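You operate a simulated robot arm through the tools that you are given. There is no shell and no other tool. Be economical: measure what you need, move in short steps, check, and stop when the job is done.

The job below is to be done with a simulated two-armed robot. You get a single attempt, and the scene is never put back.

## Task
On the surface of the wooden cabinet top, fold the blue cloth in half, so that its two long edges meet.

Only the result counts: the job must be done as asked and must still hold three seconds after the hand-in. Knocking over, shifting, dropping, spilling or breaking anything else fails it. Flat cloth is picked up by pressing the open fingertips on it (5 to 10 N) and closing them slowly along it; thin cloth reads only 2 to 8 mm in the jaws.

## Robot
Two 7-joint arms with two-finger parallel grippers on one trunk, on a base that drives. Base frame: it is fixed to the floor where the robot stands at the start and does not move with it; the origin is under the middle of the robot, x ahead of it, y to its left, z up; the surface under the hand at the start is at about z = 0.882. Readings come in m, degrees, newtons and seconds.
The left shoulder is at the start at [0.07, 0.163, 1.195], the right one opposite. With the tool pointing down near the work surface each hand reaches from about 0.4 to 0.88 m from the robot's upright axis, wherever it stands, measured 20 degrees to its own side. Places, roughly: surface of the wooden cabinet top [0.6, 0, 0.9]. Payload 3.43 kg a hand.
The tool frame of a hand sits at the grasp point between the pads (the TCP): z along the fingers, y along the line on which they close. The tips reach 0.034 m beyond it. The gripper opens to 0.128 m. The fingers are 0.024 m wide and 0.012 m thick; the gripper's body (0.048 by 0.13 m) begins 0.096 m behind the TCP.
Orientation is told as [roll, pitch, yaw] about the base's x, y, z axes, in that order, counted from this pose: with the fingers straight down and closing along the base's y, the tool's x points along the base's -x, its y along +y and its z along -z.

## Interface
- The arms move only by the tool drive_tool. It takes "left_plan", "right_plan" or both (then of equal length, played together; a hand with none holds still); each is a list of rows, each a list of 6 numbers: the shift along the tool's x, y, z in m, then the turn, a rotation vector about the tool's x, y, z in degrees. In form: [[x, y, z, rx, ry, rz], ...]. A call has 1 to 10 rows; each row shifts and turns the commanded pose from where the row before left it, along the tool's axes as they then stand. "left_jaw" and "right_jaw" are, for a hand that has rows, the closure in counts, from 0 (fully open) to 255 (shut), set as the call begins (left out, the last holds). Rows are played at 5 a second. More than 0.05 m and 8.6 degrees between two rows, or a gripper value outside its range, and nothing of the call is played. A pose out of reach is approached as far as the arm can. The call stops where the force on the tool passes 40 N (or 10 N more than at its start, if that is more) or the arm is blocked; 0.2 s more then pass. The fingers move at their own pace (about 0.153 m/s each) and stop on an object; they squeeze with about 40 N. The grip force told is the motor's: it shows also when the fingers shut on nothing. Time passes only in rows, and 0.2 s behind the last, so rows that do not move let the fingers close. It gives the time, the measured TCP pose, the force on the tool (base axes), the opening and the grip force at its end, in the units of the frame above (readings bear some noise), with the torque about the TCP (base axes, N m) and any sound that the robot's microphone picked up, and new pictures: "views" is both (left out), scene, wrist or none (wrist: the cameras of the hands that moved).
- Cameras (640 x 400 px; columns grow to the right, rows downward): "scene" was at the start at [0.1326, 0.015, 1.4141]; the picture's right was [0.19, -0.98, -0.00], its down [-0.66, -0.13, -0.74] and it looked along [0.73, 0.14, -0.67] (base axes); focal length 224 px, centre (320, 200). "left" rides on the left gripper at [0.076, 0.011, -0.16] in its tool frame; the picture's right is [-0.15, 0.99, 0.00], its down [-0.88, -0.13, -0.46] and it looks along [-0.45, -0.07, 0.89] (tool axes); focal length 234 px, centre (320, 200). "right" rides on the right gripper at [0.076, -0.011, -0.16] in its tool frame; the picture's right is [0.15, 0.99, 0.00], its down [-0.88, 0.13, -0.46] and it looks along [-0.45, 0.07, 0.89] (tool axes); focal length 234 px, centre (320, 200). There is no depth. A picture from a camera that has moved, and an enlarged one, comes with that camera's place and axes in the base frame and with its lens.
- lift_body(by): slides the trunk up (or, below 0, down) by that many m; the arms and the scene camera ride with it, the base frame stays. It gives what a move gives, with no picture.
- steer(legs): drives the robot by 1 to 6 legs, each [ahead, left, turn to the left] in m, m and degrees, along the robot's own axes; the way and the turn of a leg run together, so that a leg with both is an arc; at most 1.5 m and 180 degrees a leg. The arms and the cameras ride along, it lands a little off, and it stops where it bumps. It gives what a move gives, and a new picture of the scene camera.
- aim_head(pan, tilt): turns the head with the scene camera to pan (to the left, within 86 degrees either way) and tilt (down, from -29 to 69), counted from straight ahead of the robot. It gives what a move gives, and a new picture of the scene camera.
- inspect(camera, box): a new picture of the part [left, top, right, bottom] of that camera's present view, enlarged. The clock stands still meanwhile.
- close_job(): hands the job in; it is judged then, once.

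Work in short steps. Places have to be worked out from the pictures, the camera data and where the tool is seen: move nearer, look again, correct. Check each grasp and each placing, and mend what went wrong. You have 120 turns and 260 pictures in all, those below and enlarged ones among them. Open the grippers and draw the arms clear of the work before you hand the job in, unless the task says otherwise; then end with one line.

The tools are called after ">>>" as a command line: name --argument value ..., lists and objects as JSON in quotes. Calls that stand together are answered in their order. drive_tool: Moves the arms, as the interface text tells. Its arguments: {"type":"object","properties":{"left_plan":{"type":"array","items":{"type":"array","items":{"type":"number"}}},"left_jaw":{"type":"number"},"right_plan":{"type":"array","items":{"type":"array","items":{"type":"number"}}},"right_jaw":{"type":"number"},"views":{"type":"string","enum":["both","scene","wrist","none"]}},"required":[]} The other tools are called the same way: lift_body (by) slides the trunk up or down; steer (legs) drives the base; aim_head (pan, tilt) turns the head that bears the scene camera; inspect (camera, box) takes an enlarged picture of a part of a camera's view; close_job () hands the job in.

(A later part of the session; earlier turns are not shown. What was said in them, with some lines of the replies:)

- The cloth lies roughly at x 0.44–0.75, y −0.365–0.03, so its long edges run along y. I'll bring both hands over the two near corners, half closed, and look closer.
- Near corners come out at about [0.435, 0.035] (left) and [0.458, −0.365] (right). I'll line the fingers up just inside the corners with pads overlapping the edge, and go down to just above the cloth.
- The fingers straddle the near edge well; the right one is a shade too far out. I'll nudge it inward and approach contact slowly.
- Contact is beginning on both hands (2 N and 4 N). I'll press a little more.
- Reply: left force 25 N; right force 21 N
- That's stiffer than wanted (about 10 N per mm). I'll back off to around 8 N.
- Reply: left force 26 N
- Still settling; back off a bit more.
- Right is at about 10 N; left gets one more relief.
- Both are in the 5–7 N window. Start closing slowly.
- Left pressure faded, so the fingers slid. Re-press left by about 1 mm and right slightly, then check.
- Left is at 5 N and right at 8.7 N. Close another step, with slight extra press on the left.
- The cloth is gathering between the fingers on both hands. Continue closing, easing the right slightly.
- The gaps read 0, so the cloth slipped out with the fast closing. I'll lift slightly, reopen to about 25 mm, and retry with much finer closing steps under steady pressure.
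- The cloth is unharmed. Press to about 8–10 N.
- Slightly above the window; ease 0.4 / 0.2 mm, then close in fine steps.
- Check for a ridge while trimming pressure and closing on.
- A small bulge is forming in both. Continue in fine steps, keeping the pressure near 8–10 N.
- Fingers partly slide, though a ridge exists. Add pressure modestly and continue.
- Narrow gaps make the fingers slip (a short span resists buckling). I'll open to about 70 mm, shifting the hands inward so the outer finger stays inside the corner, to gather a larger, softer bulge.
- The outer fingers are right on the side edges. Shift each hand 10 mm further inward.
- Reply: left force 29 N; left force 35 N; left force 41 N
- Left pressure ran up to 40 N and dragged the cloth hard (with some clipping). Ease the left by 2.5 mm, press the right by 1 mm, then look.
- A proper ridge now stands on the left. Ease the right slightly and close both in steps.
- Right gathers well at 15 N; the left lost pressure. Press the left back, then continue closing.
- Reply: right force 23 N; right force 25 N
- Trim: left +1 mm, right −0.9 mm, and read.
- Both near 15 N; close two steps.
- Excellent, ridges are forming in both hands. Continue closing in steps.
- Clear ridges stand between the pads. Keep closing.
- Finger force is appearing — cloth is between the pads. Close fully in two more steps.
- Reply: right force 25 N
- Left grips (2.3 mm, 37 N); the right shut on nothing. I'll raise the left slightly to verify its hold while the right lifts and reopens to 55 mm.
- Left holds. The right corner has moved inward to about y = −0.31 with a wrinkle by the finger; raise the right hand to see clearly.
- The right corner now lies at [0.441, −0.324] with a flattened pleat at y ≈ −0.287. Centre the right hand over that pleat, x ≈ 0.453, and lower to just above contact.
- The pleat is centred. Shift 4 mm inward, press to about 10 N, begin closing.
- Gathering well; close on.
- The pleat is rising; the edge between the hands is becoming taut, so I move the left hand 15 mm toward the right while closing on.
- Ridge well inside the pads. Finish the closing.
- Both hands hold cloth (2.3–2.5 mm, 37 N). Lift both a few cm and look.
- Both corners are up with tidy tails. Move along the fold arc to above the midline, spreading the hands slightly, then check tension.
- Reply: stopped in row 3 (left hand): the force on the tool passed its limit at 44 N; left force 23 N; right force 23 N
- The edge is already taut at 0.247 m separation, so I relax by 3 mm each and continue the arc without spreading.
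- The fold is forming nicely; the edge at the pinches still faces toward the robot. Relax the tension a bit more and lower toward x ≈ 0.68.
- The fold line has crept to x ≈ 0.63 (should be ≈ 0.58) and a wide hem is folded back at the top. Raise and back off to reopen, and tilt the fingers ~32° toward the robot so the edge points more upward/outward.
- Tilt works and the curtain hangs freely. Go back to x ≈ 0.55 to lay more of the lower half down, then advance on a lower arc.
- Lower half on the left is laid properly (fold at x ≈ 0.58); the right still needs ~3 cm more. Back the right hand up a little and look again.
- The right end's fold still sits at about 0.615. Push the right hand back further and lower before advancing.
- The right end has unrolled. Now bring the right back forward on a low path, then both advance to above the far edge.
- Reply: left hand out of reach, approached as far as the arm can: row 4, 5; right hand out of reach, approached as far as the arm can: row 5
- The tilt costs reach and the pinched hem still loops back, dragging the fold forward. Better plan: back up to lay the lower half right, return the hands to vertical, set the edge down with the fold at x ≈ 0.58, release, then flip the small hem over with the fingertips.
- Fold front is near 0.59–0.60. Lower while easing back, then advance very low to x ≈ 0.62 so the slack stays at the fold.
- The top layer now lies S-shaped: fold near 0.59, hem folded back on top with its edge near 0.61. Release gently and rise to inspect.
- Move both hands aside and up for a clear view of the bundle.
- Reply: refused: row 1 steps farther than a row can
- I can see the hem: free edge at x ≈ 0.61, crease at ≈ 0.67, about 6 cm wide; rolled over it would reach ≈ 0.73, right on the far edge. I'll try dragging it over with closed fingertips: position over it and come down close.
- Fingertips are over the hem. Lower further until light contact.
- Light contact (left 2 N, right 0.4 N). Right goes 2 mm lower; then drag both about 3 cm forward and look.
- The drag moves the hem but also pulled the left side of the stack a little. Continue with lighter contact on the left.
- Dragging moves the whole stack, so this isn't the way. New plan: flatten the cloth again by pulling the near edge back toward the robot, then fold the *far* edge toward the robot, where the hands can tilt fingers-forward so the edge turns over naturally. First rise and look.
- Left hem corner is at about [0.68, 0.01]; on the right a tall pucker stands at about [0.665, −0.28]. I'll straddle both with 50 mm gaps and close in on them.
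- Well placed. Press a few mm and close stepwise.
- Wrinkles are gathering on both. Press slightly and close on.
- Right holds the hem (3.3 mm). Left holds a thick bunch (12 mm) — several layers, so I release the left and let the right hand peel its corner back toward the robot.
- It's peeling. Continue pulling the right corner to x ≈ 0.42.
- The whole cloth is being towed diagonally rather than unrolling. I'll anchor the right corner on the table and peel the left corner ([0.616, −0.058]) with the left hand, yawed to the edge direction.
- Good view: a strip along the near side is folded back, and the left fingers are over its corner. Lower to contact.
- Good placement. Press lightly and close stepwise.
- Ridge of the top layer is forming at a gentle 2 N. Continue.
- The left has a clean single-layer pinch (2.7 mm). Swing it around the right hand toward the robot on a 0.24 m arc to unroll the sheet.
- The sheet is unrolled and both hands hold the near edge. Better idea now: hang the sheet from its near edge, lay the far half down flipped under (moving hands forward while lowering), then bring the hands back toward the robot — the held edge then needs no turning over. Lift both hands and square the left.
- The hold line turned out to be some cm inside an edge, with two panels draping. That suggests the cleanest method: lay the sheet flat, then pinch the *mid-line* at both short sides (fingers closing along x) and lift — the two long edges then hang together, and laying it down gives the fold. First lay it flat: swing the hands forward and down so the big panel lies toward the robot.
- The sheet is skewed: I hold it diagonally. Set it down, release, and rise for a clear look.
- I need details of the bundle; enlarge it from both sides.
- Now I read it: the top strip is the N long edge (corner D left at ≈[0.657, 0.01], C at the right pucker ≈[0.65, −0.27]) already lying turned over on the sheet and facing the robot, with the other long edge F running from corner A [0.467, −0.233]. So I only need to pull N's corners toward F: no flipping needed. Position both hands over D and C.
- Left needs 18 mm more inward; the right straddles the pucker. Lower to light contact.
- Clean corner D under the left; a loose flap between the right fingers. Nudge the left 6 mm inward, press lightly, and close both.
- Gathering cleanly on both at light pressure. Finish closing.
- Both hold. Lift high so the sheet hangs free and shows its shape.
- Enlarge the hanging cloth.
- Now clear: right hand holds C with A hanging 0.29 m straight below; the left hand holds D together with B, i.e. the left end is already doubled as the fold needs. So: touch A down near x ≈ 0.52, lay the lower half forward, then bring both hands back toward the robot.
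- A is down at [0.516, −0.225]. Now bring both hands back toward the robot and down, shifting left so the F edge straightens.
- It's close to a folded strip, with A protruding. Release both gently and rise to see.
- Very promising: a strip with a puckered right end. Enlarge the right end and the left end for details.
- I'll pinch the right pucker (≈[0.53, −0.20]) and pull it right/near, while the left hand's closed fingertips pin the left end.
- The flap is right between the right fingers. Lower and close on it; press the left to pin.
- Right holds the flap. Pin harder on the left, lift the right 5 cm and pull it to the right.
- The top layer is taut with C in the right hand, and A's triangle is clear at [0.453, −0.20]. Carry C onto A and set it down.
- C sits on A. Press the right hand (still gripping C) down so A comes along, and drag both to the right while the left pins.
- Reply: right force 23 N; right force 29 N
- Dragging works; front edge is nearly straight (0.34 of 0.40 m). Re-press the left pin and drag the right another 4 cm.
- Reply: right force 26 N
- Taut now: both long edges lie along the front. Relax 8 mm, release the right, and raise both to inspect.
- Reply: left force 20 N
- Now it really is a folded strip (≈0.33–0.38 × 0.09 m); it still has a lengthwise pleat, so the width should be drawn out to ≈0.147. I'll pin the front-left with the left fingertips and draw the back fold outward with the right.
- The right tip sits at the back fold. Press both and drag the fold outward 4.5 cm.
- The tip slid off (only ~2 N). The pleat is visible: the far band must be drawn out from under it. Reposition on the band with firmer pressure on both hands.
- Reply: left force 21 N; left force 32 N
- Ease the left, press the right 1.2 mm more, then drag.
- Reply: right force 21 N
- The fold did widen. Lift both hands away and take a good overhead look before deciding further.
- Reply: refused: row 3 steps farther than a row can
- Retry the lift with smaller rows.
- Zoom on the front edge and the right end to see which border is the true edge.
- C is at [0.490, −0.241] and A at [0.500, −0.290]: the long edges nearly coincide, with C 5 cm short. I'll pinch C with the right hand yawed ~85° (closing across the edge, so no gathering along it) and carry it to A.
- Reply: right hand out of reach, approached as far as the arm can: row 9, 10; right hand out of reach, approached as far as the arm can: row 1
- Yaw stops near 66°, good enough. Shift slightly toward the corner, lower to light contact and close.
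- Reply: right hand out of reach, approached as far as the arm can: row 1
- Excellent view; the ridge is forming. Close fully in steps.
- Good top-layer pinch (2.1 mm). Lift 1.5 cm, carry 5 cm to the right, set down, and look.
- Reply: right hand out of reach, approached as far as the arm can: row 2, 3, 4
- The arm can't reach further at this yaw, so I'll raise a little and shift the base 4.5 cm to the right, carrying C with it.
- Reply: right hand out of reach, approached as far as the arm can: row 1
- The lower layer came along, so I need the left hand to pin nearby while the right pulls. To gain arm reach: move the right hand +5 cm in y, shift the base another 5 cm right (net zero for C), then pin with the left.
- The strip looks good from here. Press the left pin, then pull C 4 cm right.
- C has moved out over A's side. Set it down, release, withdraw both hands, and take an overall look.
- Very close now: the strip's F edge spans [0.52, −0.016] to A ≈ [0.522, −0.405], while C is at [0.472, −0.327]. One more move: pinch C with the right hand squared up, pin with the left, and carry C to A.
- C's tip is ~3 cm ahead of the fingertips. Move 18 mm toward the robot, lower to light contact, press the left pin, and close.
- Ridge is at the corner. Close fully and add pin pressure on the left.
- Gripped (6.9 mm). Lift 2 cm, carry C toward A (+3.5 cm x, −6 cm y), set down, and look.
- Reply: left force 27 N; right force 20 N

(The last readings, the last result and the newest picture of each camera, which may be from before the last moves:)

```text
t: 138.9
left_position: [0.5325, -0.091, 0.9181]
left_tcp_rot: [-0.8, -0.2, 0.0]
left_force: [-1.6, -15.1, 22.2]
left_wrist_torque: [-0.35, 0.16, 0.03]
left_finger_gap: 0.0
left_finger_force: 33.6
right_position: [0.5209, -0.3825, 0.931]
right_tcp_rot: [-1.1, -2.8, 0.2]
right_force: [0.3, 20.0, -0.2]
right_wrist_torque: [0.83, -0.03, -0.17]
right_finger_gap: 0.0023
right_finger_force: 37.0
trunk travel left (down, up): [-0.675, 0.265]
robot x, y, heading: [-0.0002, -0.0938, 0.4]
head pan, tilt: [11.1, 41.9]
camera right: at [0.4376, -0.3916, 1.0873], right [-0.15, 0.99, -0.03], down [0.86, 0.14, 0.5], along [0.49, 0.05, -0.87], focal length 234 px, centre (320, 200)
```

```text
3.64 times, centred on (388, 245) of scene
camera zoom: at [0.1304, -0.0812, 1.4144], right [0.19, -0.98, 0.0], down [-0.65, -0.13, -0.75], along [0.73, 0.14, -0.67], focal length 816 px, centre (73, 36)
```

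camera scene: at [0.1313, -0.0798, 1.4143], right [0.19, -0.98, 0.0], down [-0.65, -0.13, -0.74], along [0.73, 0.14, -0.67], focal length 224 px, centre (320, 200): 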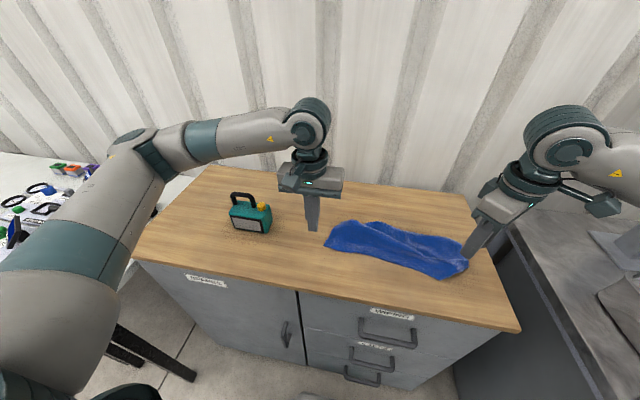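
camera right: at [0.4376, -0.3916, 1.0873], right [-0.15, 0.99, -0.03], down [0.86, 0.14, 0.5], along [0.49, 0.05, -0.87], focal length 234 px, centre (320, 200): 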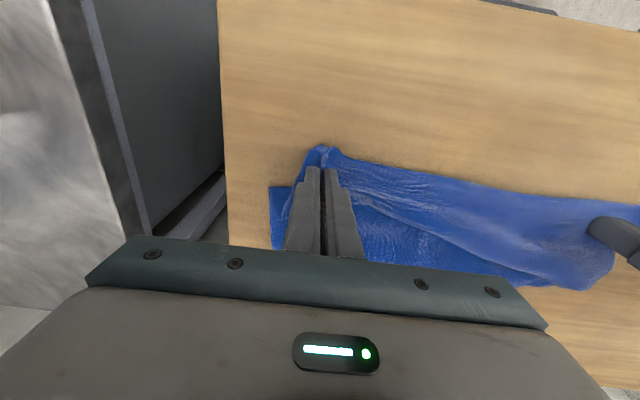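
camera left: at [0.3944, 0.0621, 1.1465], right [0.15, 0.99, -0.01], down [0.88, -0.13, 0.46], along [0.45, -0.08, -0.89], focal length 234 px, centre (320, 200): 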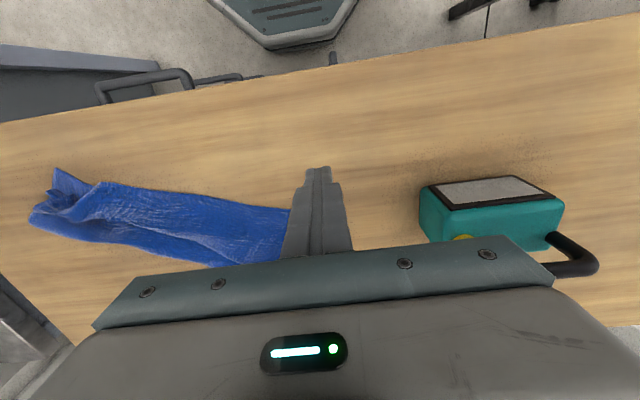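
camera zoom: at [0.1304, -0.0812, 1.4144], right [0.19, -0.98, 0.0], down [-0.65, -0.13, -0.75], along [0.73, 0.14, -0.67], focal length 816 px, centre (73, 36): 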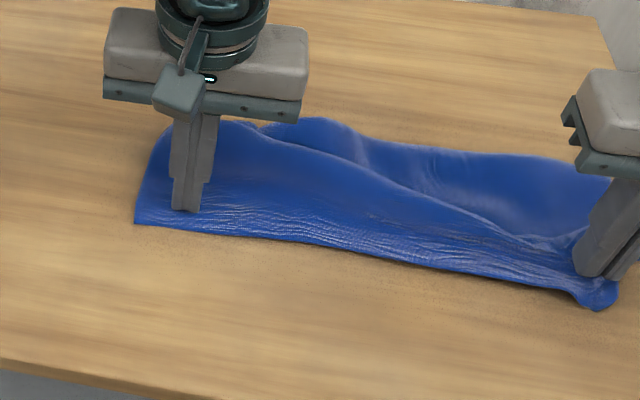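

Front edge is straight and taut. C is ~5 cm nearer the robot than A [0.548, −0.43]; relax and shift C by +4.5 cm in x, then set down and release.

>>> drive_tool --right_plan '[[0, 0.006, -0.005, 0, 0, 0], [-0.016, 0.002, 0, 0, 0, 0], [-0.015, 0.001, 0, 0, 0, 0], [-0.014, 0, 0.005, 0, 0, 0], [0, 0, 0.006, 0, 0, 0], [0, 0, 0, 0, 0, 0]]' --views "none"

>>> drive_tool --right_plan '[[0, 0, 0, 0, 0, 0], [0, 0, 0, 0, 0, 0], [0, 0, -0.02, 0, 0, 0], [0, 0, -0.03, 0, 0, 0], [0.03, 0, -0.02, 0, 0, 0], [0.03, 0, 0, 0, 0, 0], [0, 0, 0, 0, 0, 0]]' --right_jaw 150 --views "none"

>>> inspect --camera "right" --box '[120, 60, 560, 335]'

>>> inspect --camera "scene" --box '[300, 190, 476, 300]'

```text
t: 140.3
left_position: [0.5328, -0.0909, 0.9175]
left_tcp_rot: [-0.9, -0.1, 0.0]
left_force: [1.3, -6.1, 21.2]
left_wrist_torque: [-0.07, 0.07, 0.01]
left_finger_gap: 0.0
left_finger_force: 33.4
right_position: [0.5661, -0.3736, 0.927]
right_tcp_rot: [-1.1, -2.9, 0.3]
right_force: [-1.4, 5.0, 4.7]
right_wrist_torque: [0.22, 0.05, -0.04]
right_finger_gap: 0.0019
right_finger_force: 36.7
trunk travel left (down, up): [-0.675, 0.265]
robot x, y, heading: [0.0003, -0.0957, 0.1]
head pan, tilt: [11.1, 41.9]
```

```text
t: 141.9
left_position: [0.5327, -0.0908, 0.9168]
left_tcp_rot: [-0.7, -0.2, 0.1]
left_force: [-0.1, 0.0, 22.3]
left_wrist_torque: [0.12, 0.1, 0.02]
left_finger_gap: 0.0002
left_finger_force: 33.4
right_position: [0.5035, -0.3729, 0.9926]
right_tcp_rot: [-1.1, -2.8, 0.3]
right_force: [-0.4, -0.7, 1.0]
right_wrist_torque: [0.05, 0.03, 0.01]
right_finger_gap: 0.0528
right_finger_force: 0.1
trunk travel left (down, up): [-0.675, 0.265]
robot x, y, heading: [-0.0007, -0.099, -0.1]
head pan, tilt: [11.1, 41.9]
```

```text
1.45 times, centred on (340, 198) of right
camera zoom: at [0.4198, -0.3822, 1.1483], right [-0.15, 0.99, -0.03], down [0.86, 0.14, 0.5], along [0.49, 0.05, -0.87], focal length 341 px, centre (291, 204)
```

zoom: 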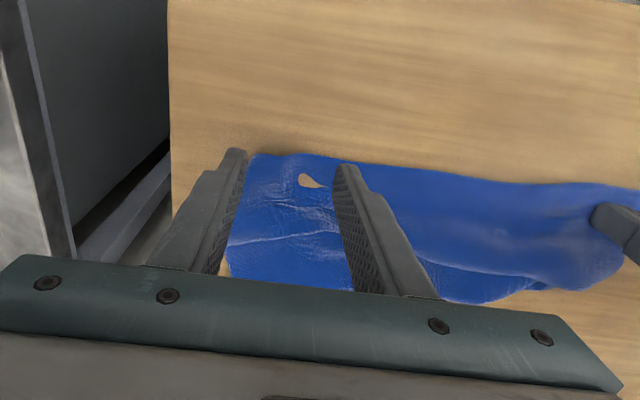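

```text
3.64 times, centred on (388, 245) of scene
camera zoom: at [0.1303, -0.0819, 1.4144], right [0.2, -0.98, 0.0], down [-0.65, -0.13, -0.75], along [0.73, 0.15, -0.67], focal length 816 px, centre (73, 36)
```

zoom: 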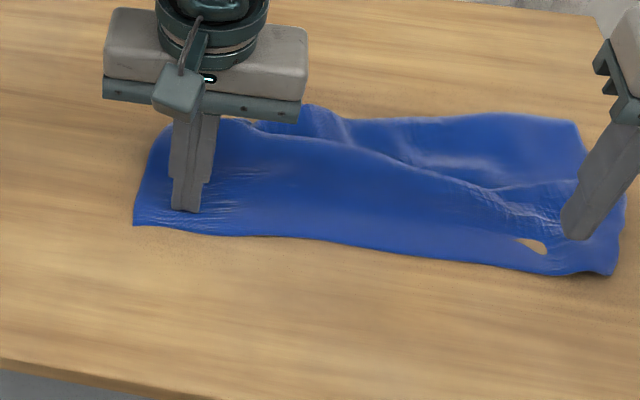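

It now looks like a proper half-folded rectangle. Withdraw both hands clear and take a final look.

>>> drive_tool --left_plan '[[0, 0, -0.03, 0, 0, 0], [0, 0, -0.045, 0, 0, 0], [0, 0.02, -0.04, 0, 0, 0], [0.02, 0.04, 0, 0, 0, 0], [0.02, 0.04, 0, 0, 0, 0], [0, 0.04, 0, 0, 0, 0], [0, 0, 0, 0, 0, 0]]' --right_plan '[[0, 0, -0.03, 0, 0, 0], [0, 0, -0.045, 0, 0, 0], [0.02, -0.02, -0.02, 0, 0, 0], [0.03, -0.03, 0, 0, 0, 0], [0.02, -0.03, 0, 0, 0, 0], [0, 0, 0, 0, 0, 0], [0, 0, 0, 0, 0, 0]]' --left_jaw 255 --views "scene"

>>> inspect --camera "scene" --box '[310, 195, 486, 305]'

>>> inspect --camera "right" --box '[200, 80, 640, 355]'

```text
t: 143.6
left_position: [0.4909, 0.0504, 1.0261]
left_tcp_rot: [-0.8, 0.0, -0.1]
left_force: [-0.4, -0.6, 1.0]
left_wrist_torque: [0.0, 0.01, -0.04]
left_finger_gap: 0.0
left_finger_force: 33.1
right_position: [0.4319, -0.4538, 1.0856]
right_tcp_rot: [-1.1, -2.7, 0.4]
right_force: [0.3, 0.6, 0.3]
right_wrist_torque: [0.05, -0.01, -0.02]
right_finger_gap: 0.0527
right_finger_force: 0.1
trunk travel left (down, up): [-0.675, 0.265]
robot x, y, heading: [-0.0011, -0.0976, 0.2]
head pan, tilt: [11.1, 41.9]
camera scene: at [0.1325, -0.0834, 1.4142], right [0.19, -0.98, 0.0], down [-0.66, -0.13, -0.74], along [0.73, 0.15, -0.67], focal length 224 px, centre (320, 200)
```

scene: 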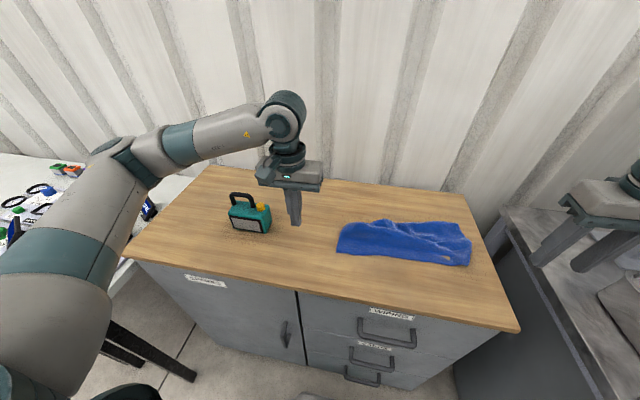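

```text
3.64 times, centred on (398, 250) of scene
camera zoom: at [0.1325, -0.0834, 1.4142], right [0.19, -0.98, 0.0], down [-0.66, -0.13, -0.74], along [0.73, 0.15, -0.67], focal length 816 px, centre (36, 18)
```

zoom: 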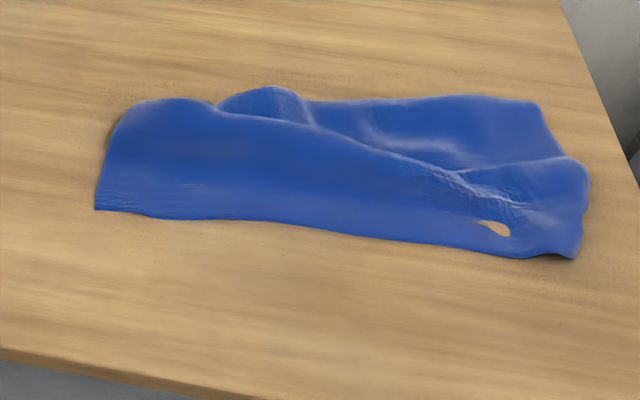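

```text
1.45 times, centred on (420, 218) of right
camera zoom: at [0.3485, -0.4627, 1.2413], right [-0.15, 0.99, -0.03], down [0.86, 0.14, 0.49], along [0.49, 0.05, -0.87], focal length 341 px, centre (174, 174)
```

zoom: 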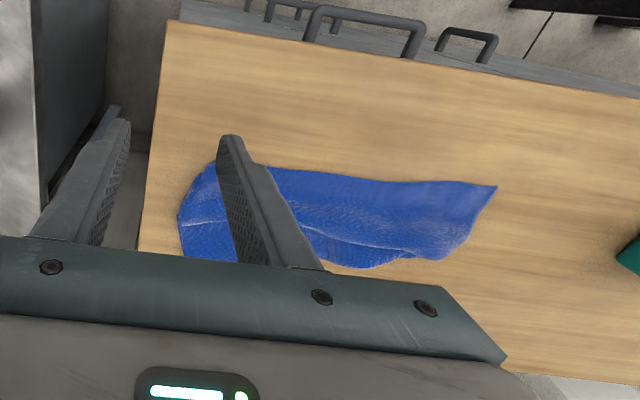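

Right half is well aligned. One look at the left end with the left wrist camera.

>>> inspect --camera "left" --box '[0, 100, 360, 325]'

```text
1.78 times, centred on (180, 212) of left
camera zoom: at [0.4148, 0.0623, 1.1857], right [0.15, 0.99, -0.01], down [0.88, -0.13, 0.46], along [0.45, -0.08, -0.89], focal length 416 px, centre (569, 178)
```

zoom: 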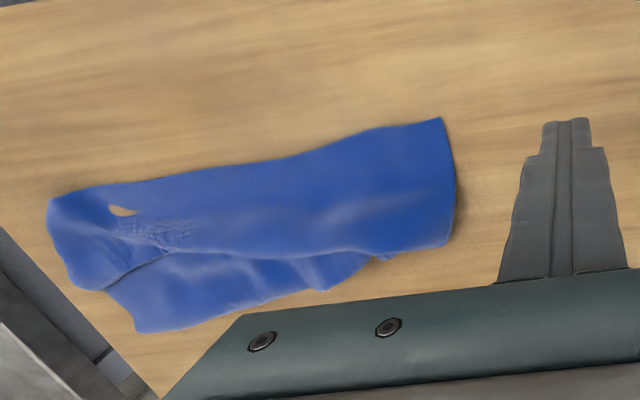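

The left end is a bit humped with slack underneath. Draw the left back fold outward with the left fingertip (about 3.5 cm) to flatten it and square the strip.

>>> drive_tool --left_plan '[[-0.025, -0.035, 0, 0, 0, 0], [-0.025, -0.035, 0, 0, 0, 0], [-0.025, -0.035, 0, 0, 0, 0], [-0.025, -0.033, 0, 0, 0, 0], [0, 0, 0.045, 0, 0, 0], [0, 0, 0.045, 0, 0, 0], [0, 0, 0.012, 0, 0, 0], [0, 0, 0.005, 0, 0, 0], [0, 0, 0, 0, 0, 0]]' --views "none"

```text
t: 145.6
left_position: [0.595, -0.0903, 0.9226]
left_tcp_rot: [-0.7, -0.1, 0.0]
left_force: [0.8, -0.1, 3.5]
left_wrist_torque: [-0.07, 0.04, -0.01]
left_finger_gap: 0.0001
left_finger_force: 32.9
right_position: [0.4313, -0.4525, 1.0855]
right_tcp_rot: [-1.2, -2.6, 0.2]
right_force: [-0.2, 0.3, 0.5]
right_wrist_torque: [0.0, 0.03, 0.0]
right_finger_gap: 0.0526
right_finger_force: 0.1
trunk travel left (down, up): [-0.675, 0.265]
robot x, y, heading: [0.0019, -0.1021, 0.5]
head pan, tilt: [11.1, 41.9]
```

Contact at 3.5 N on the thick part. Press a bit more and drag outward 3 cm, then lift clear.

>>> drive_tool --left_plan '[[0, 0, 0.003, 0, 0, 0], [-0.008, 0.003, 0, 0, 0, 0], [-0.008, 0.003, 0, 0, 0, 0], [-0.008, 0.003, 0, 0, 0, 0], [-0.006, 0.002, 0, 0, 0, 0], [0, 0, 0, 0, 0, 0]]' --views "none"

>>> drive_tool --left_plan '[[0, 0, -0.03, 0, 0, 0], [0, 0, -0.045, 0, 0, 0], [0, 0.02, -0.04, 0, 0, 0], [0.03, 0.035, 0, 0, 0, 0], [0.03, 0.035, 0, 0, 0, 0], [0.03, 0.03, 0, 0, 0, 0], [0, 0, 0, 0, 0, 0]]' --views "none"

>>> inspect --camera "scene" --box '[310, 195, 486, 305]'

```text
t: 146.9
left_position: [0.6229, -0.0801, 0.9195]
left_tcp_rot: [-0.8, 0.0, 0.0]
left_force: [-1.6, 0.6, 7.1]
left_wrist_torque: [-0.09, 0.12, 0.03]
left_finger_gap: 0.0001
left_finger_force: 32.8
right_position: [0.4315, -0.4519, 1.0864]
right_tcp_rot: [-1.0, -2.7, 0.3]
right_force: [0.1, -0.2, -0.6]
right_wrist_torque: [-0.02, -0.02, -0.01]
right_finger_gap: 0.0525
right_finger_force: 0.0
trunk travel left (down, up): [-0.675, 0.265]
robot x, y, heading: [-0.0022, -0.0967, 0.5]
head pan, tilt: [11.1, 41.9]
```

```text
t: 148.6
left_position: [0.5342, 0.0457, 1.0296]
left_tcp_rot: [-0.7, 0.1, 0.0]
left_force: [0.3, 0.2, -0.4]
left_wrist_torque: [0.03, 0.01, 0.01]
left_finger_gap: 0.0001
left_finger_force: 32.9
right_position: [0.432, -0.4525, 1.0849]
right_tcp_rot: [-1.0, -2.6, 0.3]
right_force: [0.2, 0.5, 0.1]
right_wrist_torque: [0.02, 0.0, 0.01]
right_finger_gap: 0.0527
right_finger_force: 0.1
trunk travel left (down, up): [-0.675, 0.265]
robot x, y, heading: [-0.0027, -0.0957, 0.3]
head pan, tilt: [11.1, 41.9]
```

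```text
3.64 times, centred on (398, 250) of scene
camera zoom: at [0.1331, -0.0829, 1.4141], right [0.19, -0.98, 0.0], down [-0.66, -0.13, -0.74], along [0.73, 0.15, -0.67], focal length 816 px, centre (36, 18)
```

zoom: 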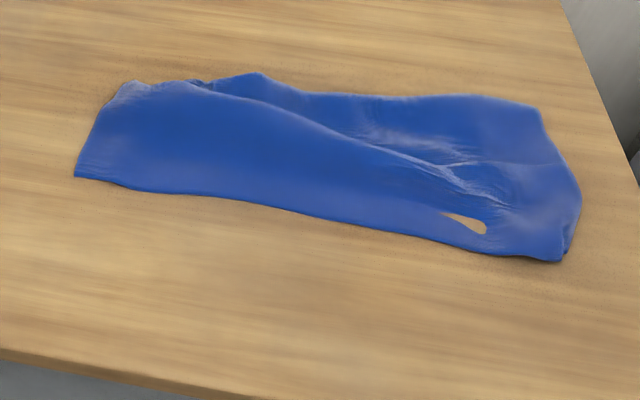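

The cloth is a doubled strip with the long edges together at the front, and nothing else was disturbed. Open the grippers, draw the arms clear, and hand in.

>>> drive_tool --left_plan '[[0, 0, -0.04, 0, 0, 0], [0.03, 0, -0.03, 0, 0, 0], [0, 0, 0, 0, 0, 0]]' --right_plan '[[0, 0, -0.03, 0, 0, 0], [0, -0.02, 0, 0, 0, 0], [0, 0, 0, 0, 0, 0]]' --left_jaw 0 --right_jaw 0 --views "none"

>>> close_job

```text
t: 149.3
left_position: [0.5057, 0.0465, 1.1018]
left_tcp_rot: [-0.8, 0.0, -0.1]
left_force: [-0.8, 0.0, 0.2]
left_wrist_torque: [0.01, 0.03, 0.02]
left_finger_gap: 0.1279
left_finger_force: 0.0
right_position: [0.4315, -0.4697, 1.1165]
right_tcp_rot: [-1.1, -2.6, 0.3]
right_force: [0.0, 0.1, -0.1]
right_wrist_torque: [-0.01, 0.03, -0.01]
right_finger_gap: 0.1277
right_finger_force: 0.1
trunk travel left (down, up): [-0.675, 0.265]
robot x, y, heading: [-0.0014, -0.1005, 0.1]
head pan, tilt: [11.1, 41.9]
```

```text
The job is handed in.
```

I handed the job in with the cloth doubled lengthwise on the cabinet top. On the right I judge the long edges to be within about 2 cm. On the left I could not see the lower edge, and a pleat and slack remained there. I saw nothing else on the cabinet move; the grippers are open and the arms are clear.
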